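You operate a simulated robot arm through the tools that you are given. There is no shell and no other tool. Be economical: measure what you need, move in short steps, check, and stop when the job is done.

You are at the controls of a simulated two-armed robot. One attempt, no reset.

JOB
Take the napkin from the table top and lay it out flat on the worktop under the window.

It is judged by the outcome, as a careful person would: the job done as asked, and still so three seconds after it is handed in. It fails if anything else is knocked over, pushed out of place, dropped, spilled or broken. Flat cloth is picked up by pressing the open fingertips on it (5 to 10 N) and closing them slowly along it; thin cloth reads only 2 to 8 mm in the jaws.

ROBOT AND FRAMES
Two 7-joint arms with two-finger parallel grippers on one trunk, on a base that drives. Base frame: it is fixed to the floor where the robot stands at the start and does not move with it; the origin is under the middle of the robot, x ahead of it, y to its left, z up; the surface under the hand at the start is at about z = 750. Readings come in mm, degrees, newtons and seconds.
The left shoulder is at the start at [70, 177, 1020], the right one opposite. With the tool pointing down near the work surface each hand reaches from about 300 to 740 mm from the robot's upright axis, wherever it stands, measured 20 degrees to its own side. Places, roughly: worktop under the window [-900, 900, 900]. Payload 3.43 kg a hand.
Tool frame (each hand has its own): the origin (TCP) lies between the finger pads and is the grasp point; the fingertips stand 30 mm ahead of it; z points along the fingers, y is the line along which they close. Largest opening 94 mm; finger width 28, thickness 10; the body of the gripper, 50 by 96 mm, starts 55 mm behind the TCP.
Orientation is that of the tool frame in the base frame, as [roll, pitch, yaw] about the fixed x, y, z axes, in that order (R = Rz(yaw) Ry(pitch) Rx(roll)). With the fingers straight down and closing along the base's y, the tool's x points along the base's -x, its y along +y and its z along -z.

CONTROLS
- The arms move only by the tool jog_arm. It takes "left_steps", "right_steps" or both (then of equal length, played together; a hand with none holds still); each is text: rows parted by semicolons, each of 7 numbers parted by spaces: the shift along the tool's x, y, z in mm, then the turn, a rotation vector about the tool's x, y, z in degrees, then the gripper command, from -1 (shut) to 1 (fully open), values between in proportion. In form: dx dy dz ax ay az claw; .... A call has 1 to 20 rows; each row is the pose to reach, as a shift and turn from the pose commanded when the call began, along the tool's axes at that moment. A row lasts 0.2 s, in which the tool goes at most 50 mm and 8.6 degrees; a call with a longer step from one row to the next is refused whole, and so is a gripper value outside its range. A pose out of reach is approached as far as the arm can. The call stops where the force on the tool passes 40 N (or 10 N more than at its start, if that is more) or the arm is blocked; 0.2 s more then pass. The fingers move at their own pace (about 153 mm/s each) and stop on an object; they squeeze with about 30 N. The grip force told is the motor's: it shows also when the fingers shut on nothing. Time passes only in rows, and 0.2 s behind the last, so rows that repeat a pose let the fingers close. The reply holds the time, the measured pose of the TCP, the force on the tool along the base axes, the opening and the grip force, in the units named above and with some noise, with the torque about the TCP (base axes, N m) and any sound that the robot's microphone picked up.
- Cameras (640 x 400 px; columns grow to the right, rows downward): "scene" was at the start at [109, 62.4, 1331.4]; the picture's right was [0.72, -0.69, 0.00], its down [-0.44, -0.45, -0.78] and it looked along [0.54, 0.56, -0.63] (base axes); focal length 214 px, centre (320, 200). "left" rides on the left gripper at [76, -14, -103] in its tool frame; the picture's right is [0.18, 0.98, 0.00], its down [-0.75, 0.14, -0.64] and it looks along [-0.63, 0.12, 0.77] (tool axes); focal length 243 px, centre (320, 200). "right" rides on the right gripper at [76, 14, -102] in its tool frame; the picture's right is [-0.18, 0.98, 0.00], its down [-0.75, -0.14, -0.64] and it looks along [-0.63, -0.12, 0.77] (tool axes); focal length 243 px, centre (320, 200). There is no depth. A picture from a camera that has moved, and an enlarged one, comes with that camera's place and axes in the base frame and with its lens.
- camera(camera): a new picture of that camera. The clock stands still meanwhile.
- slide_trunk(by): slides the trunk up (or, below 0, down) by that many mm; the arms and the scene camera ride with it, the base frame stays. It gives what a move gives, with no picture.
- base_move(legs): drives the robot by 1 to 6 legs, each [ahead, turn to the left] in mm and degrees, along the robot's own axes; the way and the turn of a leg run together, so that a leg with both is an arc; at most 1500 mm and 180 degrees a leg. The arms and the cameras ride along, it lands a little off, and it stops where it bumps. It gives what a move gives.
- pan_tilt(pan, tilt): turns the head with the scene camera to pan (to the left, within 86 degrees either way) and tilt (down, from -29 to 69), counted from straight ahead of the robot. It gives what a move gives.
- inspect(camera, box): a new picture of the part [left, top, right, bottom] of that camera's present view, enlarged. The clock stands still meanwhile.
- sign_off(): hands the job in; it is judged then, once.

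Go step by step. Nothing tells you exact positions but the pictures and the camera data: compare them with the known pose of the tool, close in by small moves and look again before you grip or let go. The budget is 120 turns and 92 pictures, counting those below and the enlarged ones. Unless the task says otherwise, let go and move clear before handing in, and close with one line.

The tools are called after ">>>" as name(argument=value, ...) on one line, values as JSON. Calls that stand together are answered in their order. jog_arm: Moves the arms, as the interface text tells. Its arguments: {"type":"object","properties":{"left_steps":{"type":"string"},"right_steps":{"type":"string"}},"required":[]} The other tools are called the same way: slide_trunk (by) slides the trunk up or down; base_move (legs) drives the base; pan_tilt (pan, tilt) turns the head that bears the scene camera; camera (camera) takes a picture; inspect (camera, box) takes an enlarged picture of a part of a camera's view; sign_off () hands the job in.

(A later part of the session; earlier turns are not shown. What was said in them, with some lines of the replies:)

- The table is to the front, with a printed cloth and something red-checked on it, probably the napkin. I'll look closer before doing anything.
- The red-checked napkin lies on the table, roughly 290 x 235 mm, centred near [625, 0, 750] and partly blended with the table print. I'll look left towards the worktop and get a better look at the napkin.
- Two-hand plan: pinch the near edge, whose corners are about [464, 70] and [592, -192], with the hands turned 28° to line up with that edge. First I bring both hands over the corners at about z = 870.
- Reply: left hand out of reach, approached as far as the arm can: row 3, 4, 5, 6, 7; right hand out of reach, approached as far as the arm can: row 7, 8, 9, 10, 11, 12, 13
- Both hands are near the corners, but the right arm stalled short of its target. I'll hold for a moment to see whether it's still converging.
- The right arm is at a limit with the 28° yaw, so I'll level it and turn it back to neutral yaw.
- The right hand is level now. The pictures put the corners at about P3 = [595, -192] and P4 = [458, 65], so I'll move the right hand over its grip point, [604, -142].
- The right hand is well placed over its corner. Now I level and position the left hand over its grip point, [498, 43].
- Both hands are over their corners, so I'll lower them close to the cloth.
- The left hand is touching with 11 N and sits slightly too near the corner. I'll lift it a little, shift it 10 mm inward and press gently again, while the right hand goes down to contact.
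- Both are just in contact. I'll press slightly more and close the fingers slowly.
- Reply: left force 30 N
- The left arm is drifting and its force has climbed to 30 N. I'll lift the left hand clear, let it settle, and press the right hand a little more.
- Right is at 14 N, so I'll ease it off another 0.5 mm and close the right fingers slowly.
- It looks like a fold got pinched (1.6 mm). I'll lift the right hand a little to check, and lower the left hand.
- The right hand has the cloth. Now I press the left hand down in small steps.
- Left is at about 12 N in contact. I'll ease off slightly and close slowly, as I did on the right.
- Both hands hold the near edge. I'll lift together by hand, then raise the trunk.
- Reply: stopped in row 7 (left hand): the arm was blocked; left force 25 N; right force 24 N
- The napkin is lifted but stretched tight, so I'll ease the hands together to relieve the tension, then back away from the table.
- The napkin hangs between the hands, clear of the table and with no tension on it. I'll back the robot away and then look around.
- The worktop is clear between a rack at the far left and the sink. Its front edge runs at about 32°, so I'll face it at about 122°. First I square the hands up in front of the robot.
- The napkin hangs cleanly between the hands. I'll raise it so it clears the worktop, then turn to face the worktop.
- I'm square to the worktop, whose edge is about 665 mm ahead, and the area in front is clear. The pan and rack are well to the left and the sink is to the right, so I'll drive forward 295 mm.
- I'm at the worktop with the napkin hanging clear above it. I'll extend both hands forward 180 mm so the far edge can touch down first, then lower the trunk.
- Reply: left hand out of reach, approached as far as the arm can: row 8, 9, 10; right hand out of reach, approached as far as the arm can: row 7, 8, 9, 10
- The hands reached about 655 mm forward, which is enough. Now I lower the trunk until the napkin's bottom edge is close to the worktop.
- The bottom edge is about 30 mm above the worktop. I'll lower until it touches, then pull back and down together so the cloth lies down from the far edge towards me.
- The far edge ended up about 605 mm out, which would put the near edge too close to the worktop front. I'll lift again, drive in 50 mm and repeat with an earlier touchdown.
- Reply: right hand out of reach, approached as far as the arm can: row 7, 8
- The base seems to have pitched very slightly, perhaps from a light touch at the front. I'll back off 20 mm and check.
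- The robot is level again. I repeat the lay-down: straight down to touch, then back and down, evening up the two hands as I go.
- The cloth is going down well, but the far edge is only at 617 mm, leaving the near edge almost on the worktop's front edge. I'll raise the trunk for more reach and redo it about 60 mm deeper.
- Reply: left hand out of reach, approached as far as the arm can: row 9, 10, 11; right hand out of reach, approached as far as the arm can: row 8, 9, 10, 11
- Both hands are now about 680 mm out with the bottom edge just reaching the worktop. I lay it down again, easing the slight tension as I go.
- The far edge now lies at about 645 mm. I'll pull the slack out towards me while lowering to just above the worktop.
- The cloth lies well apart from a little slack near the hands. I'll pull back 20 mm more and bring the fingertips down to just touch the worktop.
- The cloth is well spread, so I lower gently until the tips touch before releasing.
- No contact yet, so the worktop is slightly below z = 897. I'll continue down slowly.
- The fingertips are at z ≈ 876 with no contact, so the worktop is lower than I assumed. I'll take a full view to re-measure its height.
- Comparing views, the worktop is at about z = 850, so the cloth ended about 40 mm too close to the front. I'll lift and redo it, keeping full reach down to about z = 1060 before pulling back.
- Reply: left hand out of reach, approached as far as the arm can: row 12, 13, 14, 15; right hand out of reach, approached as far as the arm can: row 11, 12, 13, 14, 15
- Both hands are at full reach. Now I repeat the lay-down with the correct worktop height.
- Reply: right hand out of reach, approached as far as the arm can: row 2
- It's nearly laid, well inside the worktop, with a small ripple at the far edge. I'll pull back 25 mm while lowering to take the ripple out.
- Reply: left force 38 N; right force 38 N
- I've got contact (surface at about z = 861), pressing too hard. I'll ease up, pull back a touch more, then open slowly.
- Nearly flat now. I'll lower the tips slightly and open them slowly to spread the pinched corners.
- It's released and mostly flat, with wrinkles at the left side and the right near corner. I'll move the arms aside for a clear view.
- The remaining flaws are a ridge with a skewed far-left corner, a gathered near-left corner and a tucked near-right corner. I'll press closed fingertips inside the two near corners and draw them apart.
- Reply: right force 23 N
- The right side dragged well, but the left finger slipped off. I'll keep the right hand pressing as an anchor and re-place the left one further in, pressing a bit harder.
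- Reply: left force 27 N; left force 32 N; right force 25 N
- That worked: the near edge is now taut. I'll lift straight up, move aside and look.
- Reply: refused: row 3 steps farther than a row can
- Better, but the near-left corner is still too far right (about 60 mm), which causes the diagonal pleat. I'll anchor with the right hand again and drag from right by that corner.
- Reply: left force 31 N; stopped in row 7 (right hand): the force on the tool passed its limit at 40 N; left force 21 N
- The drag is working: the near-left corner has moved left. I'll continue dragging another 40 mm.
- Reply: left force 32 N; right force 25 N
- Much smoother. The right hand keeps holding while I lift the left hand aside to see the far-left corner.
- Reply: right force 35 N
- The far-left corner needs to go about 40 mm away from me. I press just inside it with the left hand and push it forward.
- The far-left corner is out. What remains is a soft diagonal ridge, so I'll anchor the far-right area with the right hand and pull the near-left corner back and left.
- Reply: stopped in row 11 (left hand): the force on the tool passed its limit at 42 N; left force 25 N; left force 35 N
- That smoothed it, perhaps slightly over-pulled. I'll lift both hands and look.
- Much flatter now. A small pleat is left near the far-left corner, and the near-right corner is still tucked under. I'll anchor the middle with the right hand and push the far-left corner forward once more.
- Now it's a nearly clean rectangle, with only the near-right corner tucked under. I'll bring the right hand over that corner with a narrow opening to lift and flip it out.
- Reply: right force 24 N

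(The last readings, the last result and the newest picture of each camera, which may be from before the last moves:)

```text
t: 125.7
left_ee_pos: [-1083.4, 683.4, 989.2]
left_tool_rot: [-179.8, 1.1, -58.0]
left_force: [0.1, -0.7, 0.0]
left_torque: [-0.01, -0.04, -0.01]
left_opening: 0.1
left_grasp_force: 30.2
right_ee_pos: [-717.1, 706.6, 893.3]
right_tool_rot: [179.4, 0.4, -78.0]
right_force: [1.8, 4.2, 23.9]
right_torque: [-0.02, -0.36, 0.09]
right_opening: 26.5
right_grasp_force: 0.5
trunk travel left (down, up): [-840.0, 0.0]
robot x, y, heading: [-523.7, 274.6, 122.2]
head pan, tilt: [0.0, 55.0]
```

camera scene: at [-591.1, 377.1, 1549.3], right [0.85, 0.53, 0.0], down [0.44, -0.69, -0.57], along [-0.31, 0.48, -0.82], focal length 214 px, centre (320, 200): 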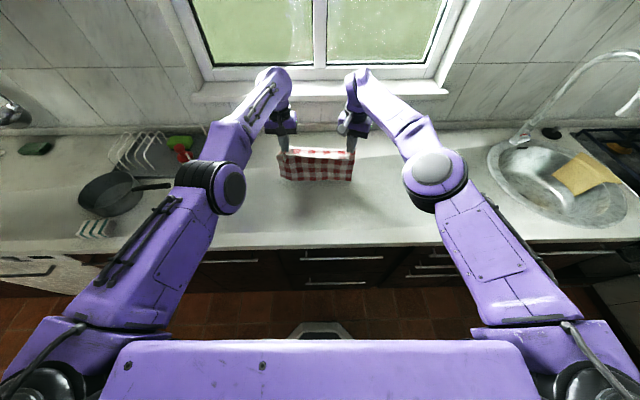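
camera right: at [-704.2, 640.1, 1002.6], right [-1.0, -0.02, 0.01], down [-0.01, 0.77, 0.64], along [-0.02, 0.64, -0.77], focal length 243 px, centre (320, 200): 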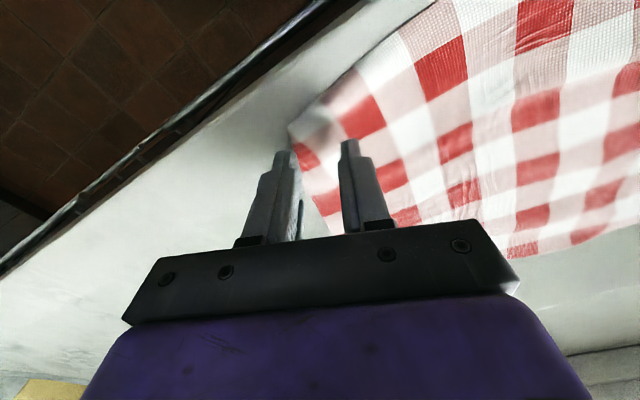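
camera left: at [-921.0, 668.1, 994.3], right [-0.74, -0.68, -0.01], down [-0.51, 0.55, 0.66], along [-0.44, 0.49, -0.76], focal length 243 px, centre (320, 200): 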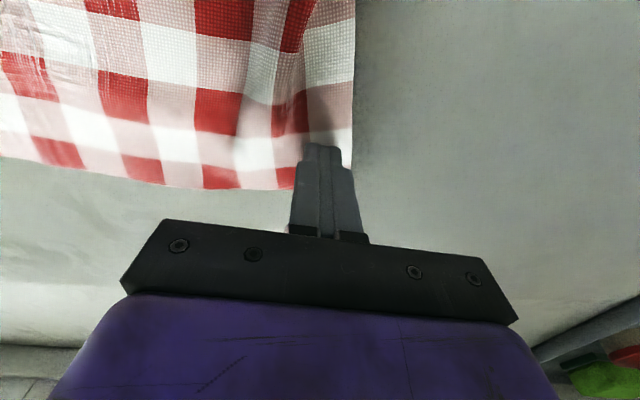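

>>> jog_arm(right_steps="0 0 -1.5 0 0 0 -0.45; 0 0 -1.5 0 0 0 -0.55; 0 0 -1.5 0 0 0 -0.65; 0 0 -1.5 0 0 0 -0.75; 0 0 -1.5 0 0 0 -0.85; 0 0 -1.5 0 0 0 -0.95; 0 0 -1.5 0 0 0 -1; 0 0 -1.5 0 0 0 -1; 0 0 -12 0 0 0 -1; 0 0 -25 0 0 0 -1; 0 0 -38 0 0 0 -1; 0 0 -50 0 0 0 -1; 0 0 -50 0 0 0 -1")

>>> camera(camera="right")

```text
t: 128.5
left_ee_pos: [-1084.6, 684.3, 987.8]
left_tool_rot: [-179.8, 1.0, -57.9]
left_force: [-0.2, 0.1, -0.2]
left_torque: [0.0, -0.01, 0.01]
left_opening: 0.0
left_grasp_force: 30.0
right_ee_pos: [-716.3, 706.4, 940.3]
right_tool_rot: [179.5, 0.2, -78.0]
right_force: [-0.4, -0.4, 0.2]
right_torque: [-0.01, 0.02, -0.01]
right_opening: 0.0
right_grasp_force: 29.8
trunk travel left (down, up): [-840.0, 0.0]
robot x, y, heading: [-522.4, 272.1, 122.5]
head pan, tilt: [0.0, 55.0]
```

```text
13 pictures are left
camera right: at [-713.5, 629.3, 1042.1], right [-1.0, -0.02, 0.01], down [-0.01, 0.77, 0.64], along [-0.02, 0.64, -0.77], focal length 243 px, centre (320, 200)
```

right: 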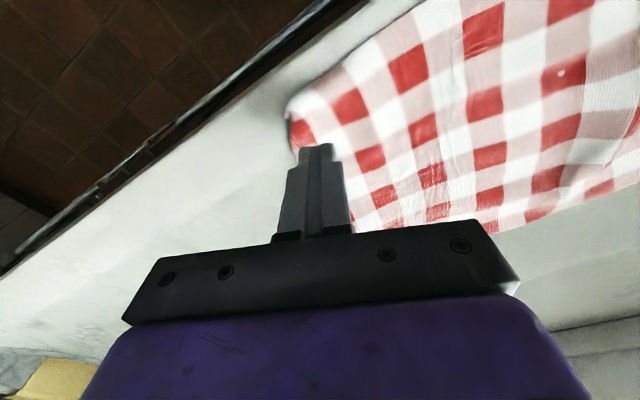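

The pinch missed. I'll retry with the wider opening that worked before.

>>> jog_arm(right_steps="0 0 10 0 0 0 -0.1; 0 0 30 0 0 0 -0.1; 0 0 42 0 0 0 -0.1; 0 0 47 0 0 0 -0.1; 0 0 49 0 0 0 -0.1; 0 0 49 0 0 0 -0.1; 0 0 49 0 0 0 -0.1")

```text
t: 130.1
left_ee_pos: [-1085.6, 683.5, 987.0]
left_tool_rot: [-179.8, 1.2, -58.0]
left_force: [0.4, -0.3, 0.1]
left_torque: [0.03, 0.01, -0.02]
left_opening: 0.0
left_grasp_force: 30.0
right_ee_pos: [-717.4, 706.4, 891.3]
right_tool_rot: [179.5, 0.3, -78.0]
right_force: [0.1, 0.6, 9.4]
right_torque: [0.13, -0.2, 0.02]
right_opening: 42.5
right_grasp_force: 0.0
trunk travel left (down, up): [-840.0, 0.0]
robot x, y, heading: [-527.7, 272.3, 122.4]
head pan, tilt: [0.0, 55.0]
```

>>> jog_arm(right_steps="0 0 0.3 0 0 0 -0.2; 0 0 0.3 0 0 0 -0.3; 0 0 0.3 0 0 0 -0.4; 0 0 0.3 0 0 0 -0.5; 0 0 0.3 0 0 0 -0.6; 0 0 0.3 0 0 0 -0.7; 0 0 0.3 0 0 0 -0.8; 0 0 0.3 0 0 0 -0.9; 0 0 0.3 0 0 0 -1; 0 0 0.3 0 0 0 -1")

>>> camera(camera="right")

```text
t: 132.3
left_ee_pos: [-1084.6, 684.8, 988.3]
left_tool_rot: [-179.7, 1.1, -58.0]
left_force: [-0.1, 0.8, -0.4]
left_torque: [-0.02, 0.01, -0.01]
left_opening: 0.1
left_grasp_force: 30.2
right_ee_pos: [-716.3, 706.1, 891.1]
right_tool_rot: [179.5, 0.3, -78.0]
right_force: [2.0, 0.5, 14.1]
right_torque: [0.03, -0.06, 0.02]
right_opening: 5.9
right_grasp_force: 30.4
trunk travel left (down, up): [-840.0, 0.0]
robot x, y, heading: [-528.4, 271.3, 122.3]
head pan, tilt: [0.0, 55.0]
```

```text
12 pictures are left
camera right: at [-713.2, 628.7, 993.2], right [-1.0, -0.02, 0.01], down [-0.01, 0.76, 0.64], along [-0.02, 0.64, -0.76], focal length 243 px, centre (320, 200)
```

right: 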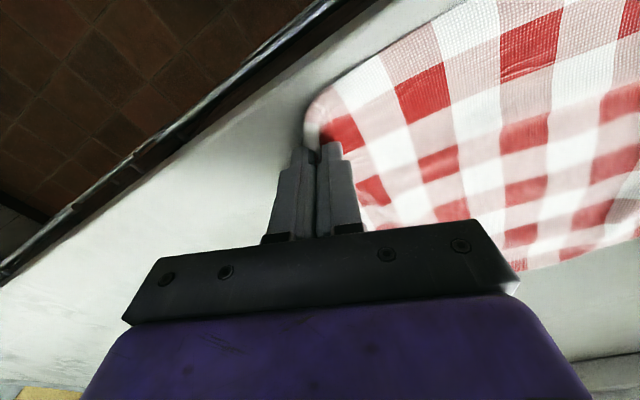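

It's gripped (5.9 mm). I'll lift 50 mm and see how the tucked corner hangs.

>>> jog_arm(right_steps="0 0 -12 0 0 0 -1; 0 0 -25 0 0 0 -1; 0 0 -40 0 0 0 -1; 0 0 -55 0 0 0 -1; 0 0 -55 0 0 0 -1; 0 0 -55 0 0 0 -1")

>>> camera(camera="right")

```text
t: 133.7
left_ee_pos: [-1084.4, 684.1, 987.1]
left_tool_rot: [-179.9, 1.0, -58.0]
left_force: [1.3, -0.9, 0.2]
left_torque: [-0.02, -0.01, -0.01]
left_opening: 0.0
left_grasp_force: 30.5
right_ee_pos: [-715.9, 706.8, 944.9]
right_tool_rot: [179.5, 0.2, -78.0]
right_force: [0.6, 0.1, 0.1]
right_torque: [0.02, 0.0, 0.03]
right_opening: 2.6
right_grasp_force: 30.1
trunk travel left (down, up): [-840.0, 0.0]
robot x, y, heading: [-525.6, 276.2, 122.2]
head pan, tilt: [0.0, 55.0]
```

```text
11 pictures are left
camera right: at [-714.1, 629.8, 1047.3], right [-1.0, -0.02, 0.01], down [-0.01, 0.77, 0.64], along [-0.02, 0.64, -0.77], focal length 243 px, centre (320, 200)
```

right: 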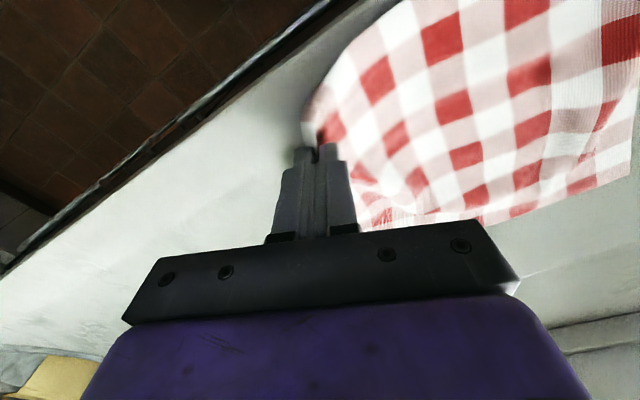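

The cloth is held and the tucked tip hangs below. I'll move outward, lower, draw slightly inward so the tip trails outward, then set down and open.

>>> jog_arm(right_steps="-0.2 -12 0 0 0 0 -1; -0.4 -24 0 0 0 0 -1; -0.7 -37 0 0 0 0 -1; -0.7 -37 0 0 0 0 -1; -0.7 -37 8 0 0 0 -1; -0.7 -37 16 0 0 0 -1; -0.7 -37 24 0 0 0 -1; -1.2 -31 32 0 0 0 -1; -1.8 -25 40 0 0 0 -1; -2.4 -18.3 47 0 0 0 -1; -2.4 -18.3 52 0 0 0 -1; -2.4 -18.3 53 0 0 0 -1; -2.4 -18.3 53 0 0 0 -0.85; -2.4 -18.3 53 0 0 0 -0.7; -2.4 -18.3 53 0 0 0 -0.5; -2.4 -18.3 53 0 0 0 -0.3; -2.4 -18.3 53 0 0 0 -0.2; -2.4 -18.3 30 0 0 0 -0.2; -2.4 -18.3 -15 0 0 0 -0.2; -2.4 -18.3 -45 0 0 0 -0.2")

>>> camera(camera="right")

```text
t: 137.9
left_ee_pos: [-1084.1, 685.2, 988.3]
left_tool_rot: [-179.8, 1.1, -58.0]
left_force: [0.0, -0.2, 0.3]
left_torque: [0.0, 0.0, -0.02]
left_opening: 0.0
left_grasp_force: 29.9
right_ee_pos: [-699.8, 714.8, 990.6]
right_tool_rot: [179.5, 0.2, -78.0]
right_force: [-0.6, 0.0, 0.2]
right_torque: [0.0, 0.03, 0.01]
right_opening: 37.6
right_grasp_force: 0.0
trunk travel left (down, up): [-840.0, 0.0]
robot x, y, heading: [-526.0, 276.4, 122.3]
head pan, tilt: [0.0, 55.0]
```

```text
10 pictures are left
camera right: at [-696.1, 636.1, 1093.2], right [-1.0, -0.02, 0.01], down [-0.01, 0.77, 0.64], along [-0.02, 0.64, -0.77], focal length 243 px, centre (320, 200)
```

right: 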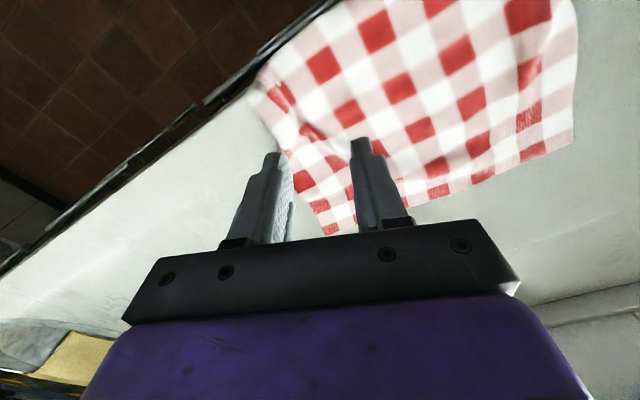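

The corner now looks flipped out. I'll move the right hand aside for a clear view.

>>> jog_arm(right_steps="-12 -33 0 0 0 0 -0.2; -24 -66 0 0 0 0 -0.2; -36 -99 0 0 0 0 -0.2; -46 -125 0 0 0 0 -0.2; -46 -125 0 0 0 0 -0.2")

>>> inspect(camera="scene", box=[250, 165, 394, 255])

```text
t: 139.1
left_ee_pos: [-1084.6, 684.0, 987.4]
left_tool_rot: [-179.7, 1.0, -58.1]
left_force: [-0.1, -0.3, 0.5]
left_torque: [0.01, 0.0, 0.01]
left_opening: 0.3
left_grasp_force: 29.7
right_ee_pos: [-585.8, 784.6, 990.3]
right_tool_rot: [179.6, 0.1, -77.9]
right_force: [-0.8, 0.6, -0.3]
right_torque: [0.0, -0.02, 0.0]
right_opening: 37.7
right_grasp_force: 0.0
trunk travel left (down, up): [-840.0, 0.0]
robot x, y, heading: [-523.5, 276.3, 122.6]
head pan, tilt: [0.0, 55.0]
```

```text
4.44 times, centred on (322, 210) of scene
camera zoom: at [-591.5, 377.4, 1549.2], right [0.85, 0.53, 0.0], down [0.44, -0.69, -0.57], along [-0.31, 0.48, -0.82], focal length 953 px, centre (311, 156)
```

zoom: 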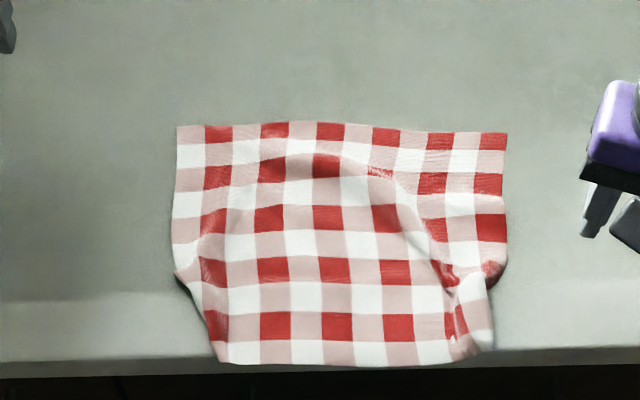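

Flipping the corner dragged the napkin towards the edge and raised a ridge. I'll press near both far corners and pull the whole cloth forward, which should also straighten it.

>>> jog_arm(left_steps="9 -40 0 0 0 0 -1; 18 -81 0 0 0 0 -1; 26 -121 10 0 0 0 -1; 35 -162 20 0 0 0 -1; 35 -162 60 0 0 0 -1; 35 -162 85 0 0 0 -1; 35 -162 93 0 0 0 -1; 35 -162 97 0 0 0 -1; 35 -162 98 0 0 0 -1; 35 -162 98 0 0 0 -1", right_steps="-26 31 0 0 0 0 -1; -52 62 0 0 0 0 -1; -78 93 10 0 0 0 -1; -103.4 124 20 0 0 0 -1; -103.4 124 60 0 0 0 -1; -103.4 124 85 0 0 0 -1; -103.4 124 95 0 0 0 -1; -103.4 124 99 0 0 0 -1; -103.4 124 101 0 0 0 -1; -103.4 124 101 0 0 0 -1")

```text
t: 141.3
left_ee_pos: [-929.4, 741.9, 891.1]
left_tool_rot: [-179.8, 1.2, -58.0]
left_force: [-0.3, 0.5, 6.5]
left_torque: [-0.04, -0.05, 0.0]
left_opening: 0.1
left_grasp_force: 30.0
right_ee_pos: [-728.2, 858.7, 891.3]
right_tool_rot: [179.5, 0.3, -78.1]
right_force: [-0.9, 1.8, 7.3]
right_torque: [0.05, -0.05, 0.04]
right_opening: 0.1
right_grasp_force: 30.4
trunk travel left (down, up): [-840.0, 0.0]
robot x, y, heading: [-525.1, 276.1, 122.2]
head pan, tilt: [0.0, 55.0]
```

>>> jog_arm(left_steps="0 0 1.3 0 0 0 -1; 0 0 2 0 0 0 -1; 0 0 2 0 0 0 -1; -5.5 1 2 0 0 0 -1; -11 2 2 0 0 0 -1; -16.5 3 2 0 0 0 -1; -22 4 2 0 0 0 -1; -27.5 5 2 0 0 0 -1; -33 6 2 0 0 0 -1; -38.5 7 2 0 0 0 -1; -44 8 2 0 0 0 -1; -49.5 8 2 0 0 0 -1; -55 8 2 0 0 0 -1; -55 8 2 0 0 0 -1", right_steps="0 0 1.3 0 0 0 -1; 0 0 2 0 0 0 -1; 0 0 2 0 0 0 -1; -5.4 1.1 2 0 0 0 -1; -10.9 2.3 2 0 0 0 -1; -16.3 3.4 2 0 0 0 -1; -21.8 4.5 2 0 0 0 -1; -27.2 5.6 2 0 0 0 -1; -32.6 6.8 2 0 0 0 -1; -38 7.9 2 0 0 0 -1; -43.5 9 2 0 0 0 -1; -49 10.2 2 0 0 0 -1; -54.4 11.3 2 0 0 0 -1; -54.4 11.3 2 0 0 0 -1")

>>> inspect(camera="scene", box=[250, 165, 394, 255])

```text
t: 144.3
left_ee_pos: [-961.6, 772.0, 894.6]
left_tool_rot: [-179.9, 1.2, -58.1]
left_force: [-0.7, -0.3, 1.1]
left_torque: [0.0, -0.02, -0.02]
left_opening: 0.1
left_grasp_force: 30.0
left hand out of reach, approached as far as the arm can: row 12, 13, 14
right_ee_pos: [-750.4, 908.4, 890.6]
right_tool_rot: [179.5, 0.4, -78.0]
right_force: [1.4, -3.1, 23.9]
right_torque: [-0.23, -0.18, 0.0]
right_opening: 0.0
right_grasp_force: 30.8
trunk travel left (down, up): [-840.0, 0.0]
robot x, y, heading: [-524.2, 277.4, 122.1]
head pan, tilt: [0.0, 55.0]
```

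```text
4.44 times, centred on (322, 210) of scene
camera zoom: at [-588.8, 372.4, 1549.7], right [0.85, 0.53, 0.0], down [0.44, -0.69, -0.58], along [-0.31, 0.49, -0.82], focal length 953 px, centre (311, 156)
```

zoom: 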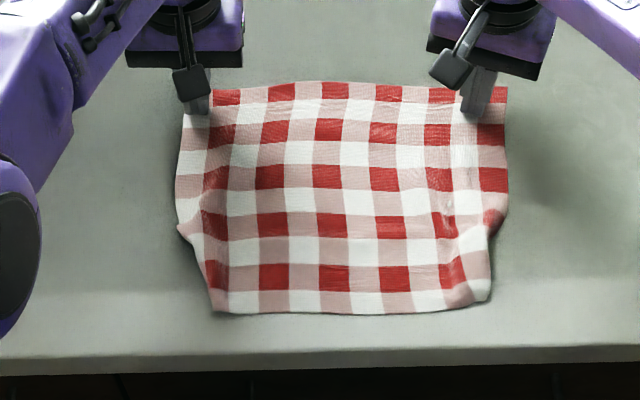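

The cloth moved forward and straightened nicely. Now I'll spread the two near corners apart.

>>> jog_arm(left_steps="0 0 -25 0 0 0 -1; 0 0 -55 0 0 0 -1; 44 -12 -60 0 0 0 -1; 88 -24 -60 0 0 0 -1; 132 -36 -55 0 0 0 -1; 175 -49 -45 0 0 0 -1; 175 -49 -15 0 0 0 -1; 175 -49 0 0 0 0 -1; 175 -49 3.5 0 0 0 -1; 175 -49 4 0 0 0 -1; 175 -49 4 0 0 0 -1", right_steps="0 0 -25 0 0 0 -1; 0 0 -55 0 0 0 -1; 42 -7 -60 0 0 0 -1; 84 -14 -60 0 0 0 -1; 126 -20 -55 0 0 0 -1; 169 -27 -45 0 0 0 -1; 169 -27 -15 0 0 0 -1; 169 -27 -3 0 0 0 -1; 169 -27 -0.5 0 0 0 -1; 169 -27 0 0 0 0 -1; 169 -27 0 0 0 0 -1")

```text
t: 146.0
left_ee_pos: [-869.2, 797.5, 890.6]
left_tool_rot: [-179.9, 2.5, -57.9]
left_force: [1.4, -3.6, 21.0]
left_torque: [-0.34, -0.16, 0.0]
left_opening: 0.0
left_grasp_force: 30.2
left hand out of reach, approached as far as the arm can: row 1, 2, 3, 4, 5, 6, 7, 8
right_ee_pos: [-689.2, 748.4, 901.9]
right_tool_rot: [179.6, 0.3, -78.0]
right_force: [-0.6, -0.6, -0.4]
right_torque: [0.0, -0.04, -0.02]
right_opening: 0.0
right_grasp_force: 29.4
trunk travel left (down, up): [-840.0, 0.0]
robot x, y, heading: [-525.2, 274.0, 122.3]
head pan, tilt: [0.0, 55.0]
stopped in row 8 (left hand): the force on the tool passed its limit at 67 N (the readings are from after the stop); the commanded pose is now the measured one
```

The left arm strayed because it was at its reach limit. I'll lift it straight up and look.

>>> jog_arm(left_steps="4 0 -15 0 0 0 -1; 14 0 -40 0 0 0 -1; 30 0 -65 0 0 0 -1; 30 0 -65 0 0 0 -1", right_steps="0 0 -10 0 0 0 -1; 0 0 -10 0 0 0 -1; 0 0 -10 0 0 0 -1; 0 0 -10 0 0 0 -1")

>>> camera(camera="scene")

```text
t: 147.0
left_ee_pos: [-858.9, 813.8, 941.0]
left_tool_rot: [-180.0, 1.9, -57.9]
left_force: [0.0, -0.2, -0.2]
left_torque: [-0.01, 0.01, 0.0]
left_opening: 0.0
left_grasp_force: 30.2
left hand out of reach, approached as far as the arm can: row 1, 2, 3, 4
right_ee_pos: [-690.1, 750.5, 911.0]
right_tool_rot: [179.6, 0.2, -78.0]
right_force: [-0.4, 0.3, 0.0]
right_torque: [-0.02, 0.01, 0.02]
right_opening: 0.0
right_grasp_force: 30.0
trunk travel left (down, up): [-840.0, 0.0]
robot x, y, heading: [-525.0, 271.8, 122.5]
head pan, tilt: [0.0, 55.0]
```

```text
7 pictures are left
camera scene: at [-591.3, 377.8, 1549.2], right [0.84, 0.53, 0.0], down [0.44, -0.69, -0.57], along [-0.31, 0.48, -0.82], focal length 214 px, centre (320, 200)
```

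scene: 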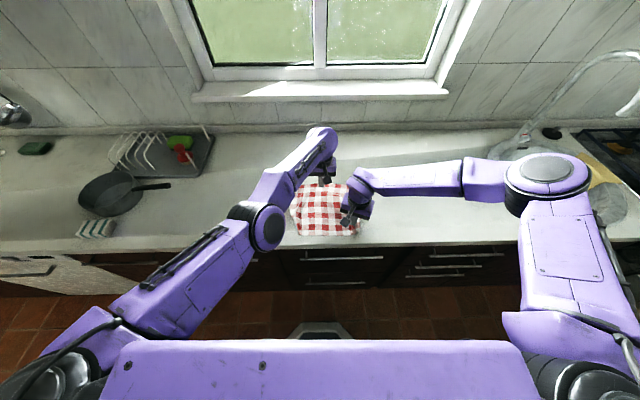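

The left arm took a low-elbow posture. I'll raise it well up and bring it back to the left in small steps.

>>> jog_arm(left_steps="0 0 -30 0 0 0 -1; 0 0 -60 0 0 0 -1; 0 0 -90 0 0 0 -1; 0 0 -120 0 0 0 -1; 0 30 -130 0 0 0 -1; 0 65 -130 0 0 0 -1; 0 100 -130 0 0 0 -1; 0 130 -130 0 0 0 -1; 0 130 -130 0 0 0 -1")

```text
t: 149.0
left_ee_pos: [-986.4, 796.0, 1073.0]
left_tool_rot: [-180.0, 2.0, -58.0]
left_force: [-0.3, -0.3, -0.6]
left_torque: [0.03, 0.01, 0.01]
left_opening: 0.0
left_grasp_force: 29.7
left hand out of reach, approached as far as the arm can: row 1, 2, 3, 4, 5, 6, 7, 8, 9
right_ee_pos: [-690.4, 750.6, 911.5]
right_tool_rot: [179.4, 0.1, -78.1]
right_force: [0.2, 0.3, 1.2]
right_torque: [0.04, -0.02, 0.04]
right_opening: 0.0
right_grasp_force: 30.2
trunk travel left (down, up): [-840.0, 0.0]
robot x, y, heading: [-527.3, 271.9, 122.3]
head pan, tilt: [0.0, 55.0]
```

>>> jog_arm(left_steps="30 10 0 0 0 0 -1; 60 25 0 0 0 0 -1; 90 40 0 0 0 0 -1; 120 55 0 0 0 0 -1; 150 70 0 0 0 0 -1; 180 90 0 0 0 0 -1; 180 110 0 0 0 0 -1; 180 110 0 0 0 0 -1", right_steps="-11 -31 -20 0 0 0 -1; -23 -63 -40 0 0 0 -1; -34 -95 -60 0 0 0 -1; -46 -127 -80 0 0 0 -1; -46 -127 -80 0 0 0 -1; -46 -127 -80 0 0 0 -1; -46 -127 -80 0 0 0 -1; -46 -127 -80 0 0 0 -1")

>>> camera(camera="scene")

>>> inspect(camera="scene", box=[250, 165, 394, 255])

```text
t: 150.8
left_ee_pos: [-1076.0, 754.8, 1066.7]
left_tool_rot: [-180.0, 2.0, -58.0]
left_force: [0.0, 0.5, 0.2]
left_torque: [0.02, 0.01, 0.01]
left_opening: 0.1
left_grasp_force: 30.0
left hand out of reach, approached as far as the arm can: row 1, 2, 3, 4, 5, 6, 7, 8
right_ee_pos: [-573.4, 822.3, 991.8]
right_tool_rot: [179.4, 0.1, -78.0]
right_force: [-0.6, -0.1, 0.5]
right_torque: [-0.02, 0.01, 0.01]
right_opening: 0.0
right_grasp_force: 30.2
trunk travel left (down, up): [-840.0, 0.0]
robot x, y, heading: [-523.6, 273.0, 122.3]
head pan, tilt: [0.0, 55.0]
```

```text
6 pictures are left
camera scene: at [-590.4, 378.0, 1549.2], right [0.84, 0.53, 0.0], down [0.44, -0.69, -0.57], along [-0.31, 0.48, -0.82], focal length 214 px, centre (320, 200)
```

scene: 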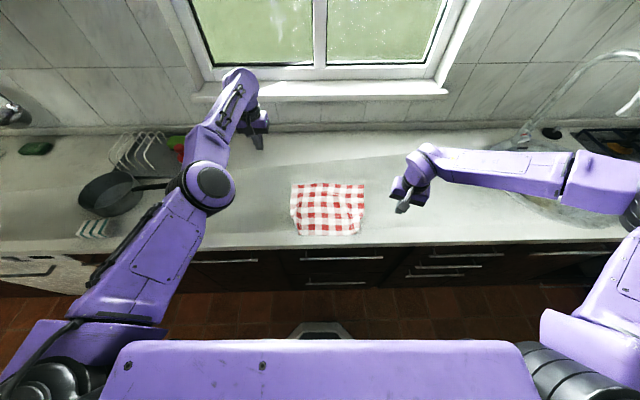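

```text
4.44 times, centred on (322, 210) of scene
camera zoom: at [-590.4, 378.0, 1549.2], right [0.84, 0.53, 0.0], down [0.44, -0.69, -0.57], along [-0.31, 0.48, -0.82], focal length 953 px, centre (311, 156)
```

zoom: 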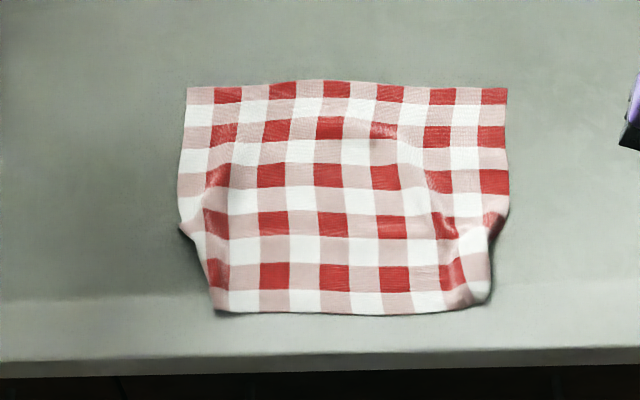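

The napkin is intact, lying straight with only the near corners drawn in a little. The left arm is stretched out, so I'll try to retract it up and back.

>>> jog_arm(left_steps="20 0 -40 0 0 0 -1; 40 0 -80 0 0 0 -1; 80 0 -110 0 0 0 -1; 120 0 -120 0 0 0 -1; 160 0 -120 0 0 0 -1; 200 0 -120 0 0 0 -1; 200 0 -120 0 0 0 -1; 200 0 -120 0 0 0 -1; 200 0 -120 0 0 0 -1; 200 0 -120 0 0 0 -1")

```text
t: 153.0
left_ee_pos: [-1057.7, 745.7, 1213.2]
left_tool_rot: [-180.0, 2.0, -57.9]
left_force: [-0.1, 0.4, -0.8]
left_torque: [-0.02, 0.0, 0.0]
left_opening: 0.2
left_grasp_force: 30.1
left hand out of reach, approached as far as the arm can: row 1, 2, 3, 4, 5, 6, 7, 8, 9, 10
right_ee_pos: [-574.3, 821.3, 990.7]
right_tool_rot: [179.5, 0.1, -78.1]
right_force: [-0.2, 0.1, 0.4]
right_torque: [0.03, 0.03, 0.0]
right_opening: 0.3
right_grasp_force: 30.4
trunk travel left (down, up): [-840.0, 0.0]
robot x, y, heading: [-523.6, 270.1, 122.3]
head pan, tilt: [0.0, 55.0]
```

>>> jog_arm(left_steps="20 0 0 0 8 0 -1; 40 0 0 0 16 0 -1; 60 0 0 0 24 0 -1; 90 0 0 0 32 0 -1; 130 0 0 0 40 0 -1; 170 0 0 0 40 0 -1; 170 0 0 0 40 0 -1; 170 0 0 0 40 0 -1")

```text
t: 154.8
left_ee_pos: [-967.3, 601.0, 1206.8]
left_tool_rot: [-179.9, -37.8, -57.9]
left_force: [0.5, 0.4, -1.1]
left_torque: [0.0, 0.0, 0.01]
left_opening: 0.0
left_grasp_force: 30.0
left hand out of reach, approached as far as the arm can: row 1, 2, 3, 4, 5
right_ee_pos: [-574.9, 821.7, 991.4]
right_tool_rot: [179.5, 0.1, -78.0]
right_force: [-0.3, 0.0, 0.3]
right_torque: [-0.01, 0.03, -0.02]
right_opening: 0.0
right_grasp_force: 30.5
trunk travel left (down, up): [-840.0, 0.0]
robot x, y, heading: [-526.7, 272.1, 122.3]
head pan, tilt: [0.0, 55.0]
```

The arm folded again. Now I turn the left tool back to pointing down.

>>> jog_arm(left_steps="0 0 0 0 -8 0 -1; 0 0 0 0 -16 0 -1; 0 0 0 0 -24 0 -1; 0 0 0 0 -32 0 -1; 0 0 0 0 -38 0 -1; 0 0 0 0 -38 0 -1; 0 0 0 0 -38 0 -1")

```text
t: 156.4
left_ee_pos: [-968.2, 599.7, 1207.9]
left_tool_rot: [179.9, 0.0, -57.9]
left_force: [-0.3, -0.3, 0.8]
left_torque: [0.02, 0.02, 0.01]
left_opening: 0.0
left_grasp_force: 29.7
right_ee_pos: [-574.1, 821.1, 990.6]
right_tool_rot: [179.5, 0.1, -78.1]
right_force: [-0.1, 0.1, -0.5]
right_torque: [-0.01, 0.02, -0.01]
right_opening: 0.0
right_grasp_force: 29.6
trunk travel left (down, up): [-840.0, 0.0]
robot x, y, heading: [-527.0, 273.2, 122.3]
head pan, tilt: [0.0, 55.0]
```

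Both arms are usable again. I'll place them near the two near corners, press and draw the corners apart.

>>> jog_arm(left_steps="5 -18 40 0 0 0 -1; 10 -36 80 0 0 0 -1; 15 -54 120 0 0 0 -1; 20 -72 160 0 0 0 -1; 25 -90 200 0 0 0 -1; 30 -115 235 0 0 0 -1; 38 -142 265 0 0 0 -1; 38 -142 300 0 0 0 -1; 38 -142 312 0 0 0 -1; 38 -142 316 0 0 0 -1; 38 -142 317.5 0 0 0 -1; 38 -142 317.5 0 0 0 -1", right_steps="0 0 0 0 0 0 -1; 0 0 0 0 0 0 -1; 0 0 0 0 0 0 -1; 12 30 5 0 0 0 -1; 24 60 10 0 0 0 -1; 36 90 20 0 0 0 -1; 47.6 119 40 0 0 0 -1; 47.6 119 75 0 0 0 -1; 47.6 119 93 0 0 0 -1; 47.6 119 97 0 0 0 -1; 47.6 119 99.5 0 0 0 -1; 47.6 119 99.5 0 0 0 -1")

```text
t: 159.0
left_ee_pos: [-827.4, 642.0, 892.0]
left_tool_rot: [-180.0, 0.3, -57.9]
left_force: [0.0, 1.1, 13.3]
left_torque: [-0.06, 0.01, -0.02]
left_opening: 0.1
left_grasp_force: 29.9
right_ee_pos: [-682.4, 748.8, 892.3]
right_tool_rot: [179.5, 0.2, -78.0]
right_force: [-0.7, 0.4, 1.0]
right_torque: [-0.02, 0.01, 0.01]
right_opening: 0.0
right_grasp_force: 29.9
trunk travel left (down, up): [-840.0, 0.0]
robot x, y, heading: [-527.0, 273.3, 122.1]
head pan, tilt: [0.0, 55.0]
```

>>> jog_arm(left_steps="0 0 0.5 0 0 0 -1; 0 0 1 0 0 0 -1; 0 0 1 0 0 0 -1; 0 5 1 0 0 0 -1; 0 10 1 0 0 0 -1; 0 15 1 0 0 0 -1; 0 20 1 0 0 0 -1; 0 25 1 0 0 0 -1; 0 30 1 0 0 0 -1; 0 35 1 0 0 0 -1; 0 39 1 0 0 0 -1; 0 39 1 0 0 0 -1", right_steps="0 0 1.2 0 0 0 -1; 0 0 2.2 0 0 0 -1; 0 0 2.6 0 0 0 -1; -1.1 -3 2.6 0 0 0 -1; -2.2 -6 2.6 0 0 0 -1; -3.3 -9 2.6 0 0 0 -1; -4.4 -12 2.6 0 0 0 -1; -5.5 -15 2.6 0 0 0 -1; -6.6 -18 2.6 0 0 0 -1; -7.7 -21 2.6 0 0 0 -1; -8.6 -23.5 2.6 0 0 0 -1; -8.6 -23.5 2.6 0 0 0 -1")

>>> inspect(camera="scene", box=[250, 165, 394, 255])

```text
t: 161.6
left_ee_pos: [-859.4, 618.8, 890.5]
left_tool_rot: [-179.9, 0.2, -57.9]
left_force: [4.6, 3.3, 12.6]
left_torque: [0.21, -0.15, -0.09]
left_opening: 0.3
left_grasp_force: 30.0
right_ee_pos: [-660.8, 761.3, 892.1]
right_tool_rot: [179.5, 0.5, -78.0]
right_force: [-8.4, -4.9, 24.5]
right_torque: [-0.42, 0.24, -0.07]
right_opening: 0.1
right_grasp_force: 29.8
trunk travel left (down, up): [-840.0, 0.0]
robot x, y, heading: [-525.5, 276.6, 122.3]
head pan, tilt: [0.0, 55.0]
```

```text
4.44 times, centred on (322, 210) of scene
camera zoom: at [-589.5, 372.2, 1549.7], right [0.84, 0.53, 0.0], down [0.44, -0.69, -0.58], along [-0.31, 0.49, -0.82], focal length 953 px, centre (311, 156)
```

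zoom: 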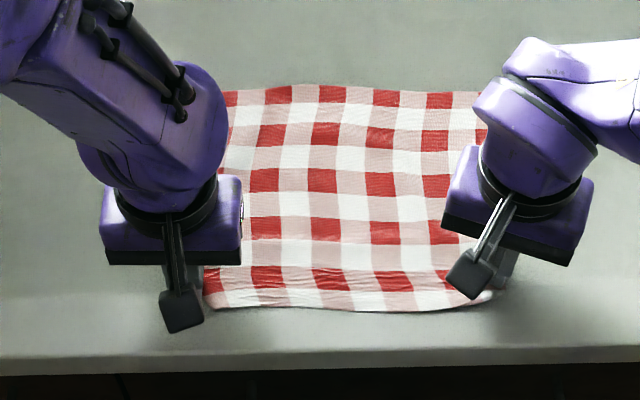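

The near edge is now spread. I'll lift both hands straight up, move clear and check.

>>> jog_arm(left_steps="0 0 -20 0 0 0 -1; 0 0 -60 0 0 0 -1; 0 25 -95 0 0 0 -1; 0 65 -100 0 0 0 -1; 0 105 -100 0 0 0 -1; 0 125 -130 0 0 0 -1; 0 125 -160 0 0 0 -1; 0 125 -160 0 0 0 -1", right_steps="0 0 -20 0 0 0 -1; 0 0 -60 0 0 0 -1; -8 -23 -95 0 0 0 -1; -20 -57 -100 0 0 0 -1; -32 -90 -100 0 0 0 -1; -42 -115 -130 0 0 0 -1; -42 -115 -160 0 0 0 -1; -42 -115 -160 0 0 0 -1")

>>> inspect(camera="scene", box=[250, 165, 394, 255])

```text
t: 163.4
left_ee_pos: [-966.5, 556.2, 1050.4]
left_tool_rot: [-179.9, -0.1, -57.9]
left_force: [0.1, 0.3, 0.8]
left_torque: [-0.03, 0.0, -0.01]
left_opening: 0.0
left_grasp_force: 30.1
right_ee_pos: [-556.6, 828.7, 1048.0]
right_tool_rot: [179.7, 0.1, -78.0]
right_force: [0.3, 0.3, -0.1]
right_torque: [-0.04, -0.03, 0.0]
right_opening: 0.0
right_grasp_force: 30.1
trunk travel left (down, up): [-840.0, 0.0]
robot x, y, heading: [-526.0, 277.0, 122.4]
head pan, tilt: [0.0, 55.0]
```

```text
4.44 times, centred on (322, 210) of scene
camera zoom: at [-592.1, 378.6, 1549.1], right [0.84, 0.53, 0.0], down [0.44, -0.69, -0.57], along [-0.31, 0.48, -0.82], focal length 953 px, centre (311, 156)
```

zoom: 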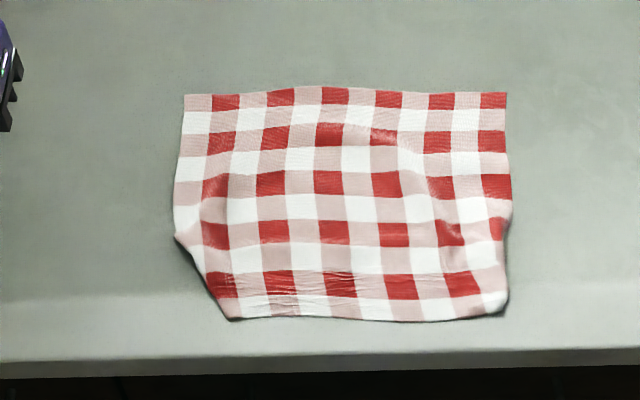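

The right side is good, but the near-left corner is still slightly folded in. One more outward drag there, with the right hand anchoring the middle.

>>> jog_arm(left_steps="-4 -33 10 0 0 0 -1; -8 -66 20 0 0 0 -1; -12 -99 30 0 0 0 -1; -16 -130 45 0 0 0 -1; -18 -148 75 0 0 0 -1; -18 -148 115 0 0 0 -1; -18 -148 147 0 0 0 -1; -18 -148 156 0 0 0 -1; -18 -148 159 0 0 0 -1; -18 -148 160 0 0 0 -1; -18 -148 160 0 0 0 -1", right_steps="14 44 5 0 0 0 -1; 28 88 10 0 0 0 -1; 42 132 20 0 0 0 -1; 55 175 30 0 0 0 -1; 65.5 209 50 0 0 0 -1; 65.5 209 95 0 0 0 -1; 65.5 209 140 0 0 0 -1; 65.5 209 153 0 0 0 -1; 65.5 209 157 0 0 0 -1; 65.5 209 158.5 0 0 0 -1; 65.5 209 158.5 0 0 0 -1")

```text
t: 165.8
left_ee_pos: [-849.9, 650.6, 891.5]
left_tool_rot: [-179.9, 0.5, -58.0]
left_force: [-5.1, 2.2, 23.5]
left_torque: [-0.05, 0.0, -0.04]
left_opening: 0.1
left_grasp_force: 29.5
right_ee_pos: [-747.3, 720.7, 893.0]
right_tool_rot: [179.6, 0.3, -78.0]
right_force: [0.4, -0.2, -0.1]
right_torque: [-0.01, 0.0, 0.01]
right_opening: 0.3
right_grasp_force: 30.1
trunk travel left (down, up): [-840.0, 0.0]
robot x, y, heading: [-526.0, 271.2, 122.3]
head pan, tilt: [0.0, 55.0]
```

>>> jog_arm(left_steps="0 0 -0.5 0 0 0 -1; 0 0 -0.5 0 0 0 -1; 0 0 -0.5 0 0 0 -1; 3 5 -0.5 0 0 0 -1; 6 10 -0.5 0 0 0 -1; 9 15 -0.3 0 0 0 -1; 12 20 -0.3 0 0 0 -1; 15 25 0 0 0 0 -1; 18 30 0 0 0 0 -1; 18 34 0 0 0 0 -1; 18 34 0 0 0 0 -1; 18 34 -20 0 0 0 -1; 18 34 -60 0 0 0 -1; 18 60 -95 0 0 0 -1; 18 100 -110 0 0 0 -1; 18 140 -120 0 0 0 -1; 18 160 -160 0 0 0 -1; 18 160 -160 0 0 0 -1", right_steps="0 0 1.5 0 0 0 -1; 0 0 3 0 0 0 -1; 0 0 3.5 0 0 0 -1; 0 0 3.5 0 0 0 -1; 0 0 3.5 0 0 0 -1; 0 0 3.5 0 0 0 -1; 0 0 3.5 0 0 0 -1; 0 0 3.5 0 0 0 -1; 0 0 3.5 0 0 0 -1; 0 0 3.5 0 0 0 -1; 0 0 3.5 0 0 0 -1; 0 0 -15 0 0 0 -1; 0 0 -55 0 0 0 -1; -12 -30 -90 0 0 0 -1; -24 -66 -110 0 0 0 -1; -38 -105 -120 0 0 0 -1; -52 -145 -140 0 0 0 -1; -66 -180 -160 0 0 0 -1")

>>> inspect(camera="scene", box=[250, 165, 394, 255])

```text
t: 167.8
left_ee_pos: [-864.3, 620.1, 891.9]
left_tool_rot: [-179.8, 0.4, -58.0]
left_force: [0.8, -1.6, 13.2]
left_torque: [0.13, -0.02, -0.05]
left_opening: 0.0
left_grasp_force: 30.0
right_ee_pos: [-747.6, 719.3, 891.9]
right_tool_rot: [179.3, 0.5, -78.0]
right_force: [1.0, -1.7, 10.5]
right_torque: [-0.09, -0.11, -0.03]
right_opening: 0.0
right_grasp_force: 29.7
trunk travel left (down, up): [-840.0, 0.0]
robot x, y, heading: [-525.6, 273.0, 122.2]
head pan, tilt: [0.0, 55.0]
stopped in row 9 (right hand): the force on the tool passed its limit at 40 N (the readings are from after the stop); the commanded pose is now the measured one
```

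```text
4.44 times, centred on (322, 210) of scene
camera zoom: at [-588.5, 374.2, 1549.2], right [0.84, 0.53, 0.0], down [0.44, -0.69, -0.58], along [-0.31, 0.49, -0.82], focal length 953 px, centre (311, 156)
```

zoom: 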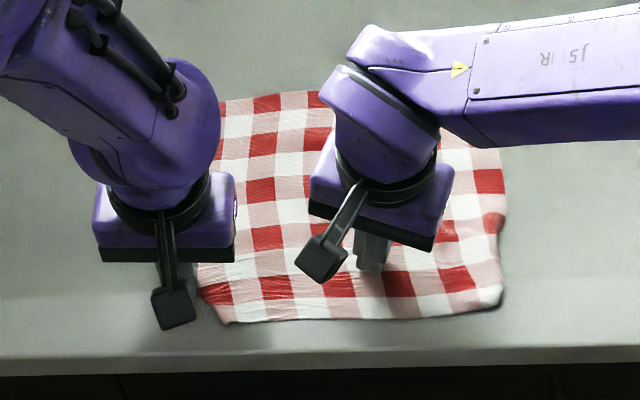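

It stopped on the right hand's force limit. I'll finish the drag with a lighter anchor, then lift both clear.

>>> jog_arm(left_steps="0 0 0.8 0 0 0 -1; 0 5 1 0 0 0 -1; 0 10 1 0 0 0 -1; 0 15 1 0 0 0 -1; 0 20 1 0 0 0 -1; 0 25 1 0 0 0 -1; 0 25 1 0 0 0 -1; 0 25 -20 0 0 0 -1; 0 25 -60 0 0 0 -1; 0 50 -95 0 0 0 -1; 0 90 -110 0 0 0 -1; 0 130 -120 0 0 0 -1; 0 150 -160 0 0 0 -1; 0 150 -160 0 0 0 -1", right_steps="0 0 0.5 0 0 0 -1; 0 0 0.5 0 0 0 -1; 0 0 0.5 0 0 0 -1; 0 0 0.5 0 0 0 -1; 0 0 0.5 0 0 0 -1; 0 0 0.5 0 0 0 -1; 0 0 0.5 0 0 0 -1; 0 0 -20 0 0 0 -1; 0 0 -60 0 0 0 -1; -12 -30 -92 0 0 0 -1; -24 -66 -110 0 0 0 -1; -38 -105 -120 0 0 0 -1; -52 -145 -140 0 0 0 -1; -66 -180 -160 0 0 0 -1")

>>> inspect(camera="scene", box=[250, 165, 394, 255])

```text
t: 170.8
left_ee_pos: [-988.6, 539.4, 1048.9]
left_tool_rot: [180.0, 0.1, -58.0]
left_force: [0.8, 0.0, -0.1]
left_torque: [-0.03, 0.02, 0.01]
left_opening: 0.0
left_grasp_force: 29.7
right_ee_pos: [-583.8, 823.3, 1047.1]
right_tool_rot: [179.2, 0.2, -78.0]
right_force: [-0.3, 0.2, 0.1]
right_torque: [0.01, 0.05, 0.0]
right_opening: 0.0
right_grasp_force: 29.9
trunk travel left (down, up): [-840.0, 0.0]
robot x, y, heading: [-521.2, 274.7, 122.2]
head pan, tilt: [0.0, 55.0]
```

```text
4.44 times, centred on (322, 210) of scene
camera zoom: at [-588.8, 378.4, 1549.2], right [0.85, 0.53, 0.0], down [0.44, -0.69, -0.57], along [-0.31, 0.48, -0.82], focal length 953 px, centre (311, 156)
```

zoom: 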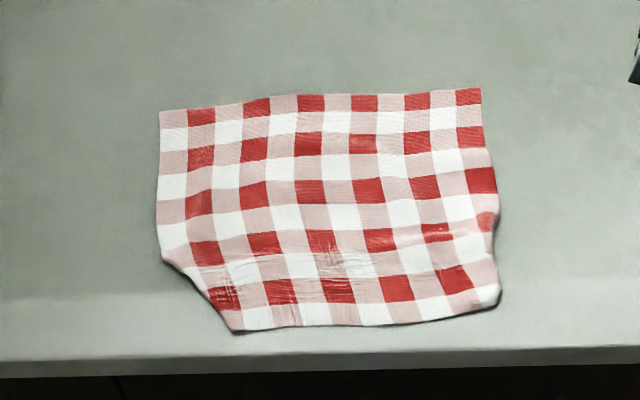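

The napkin lies flat on the worktop well inside its edge, with just a small turned-in corner at the near left. More handling without pictures would likely make it worse. One last full look at the surroundings.

>>> camera(camera="scene")

```text
0 pictures are left
camera scene: at [-588.8, 378.4, 1549.2], right [0.85, 0.53, 0.0], down [0.44, -0.69, -0.57], along [-0.31, 0.48, -0.82], focal length 214 px, centre (320, 200)
```

scene: 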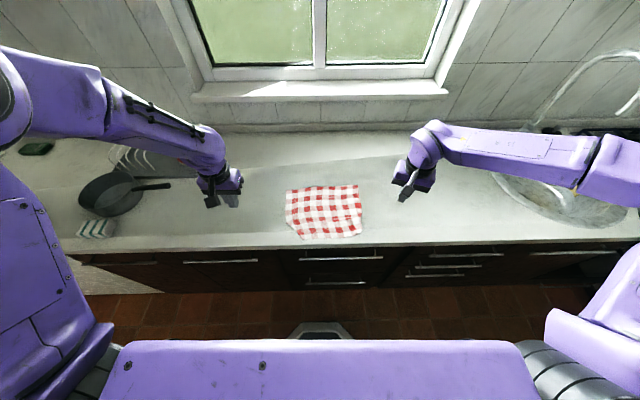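

The napkin is spread on the worktop under the window. The pan is where it was, as far as this view shows, and both hands are clear, so I'm handing in.

>>> sign_off()

```text
The job is handed in.
```

The napkin is lying on the worktop under the window, flat except for some slight creasing and a small near-left corner that is still folded under; I saw nothing else knocked or moved.
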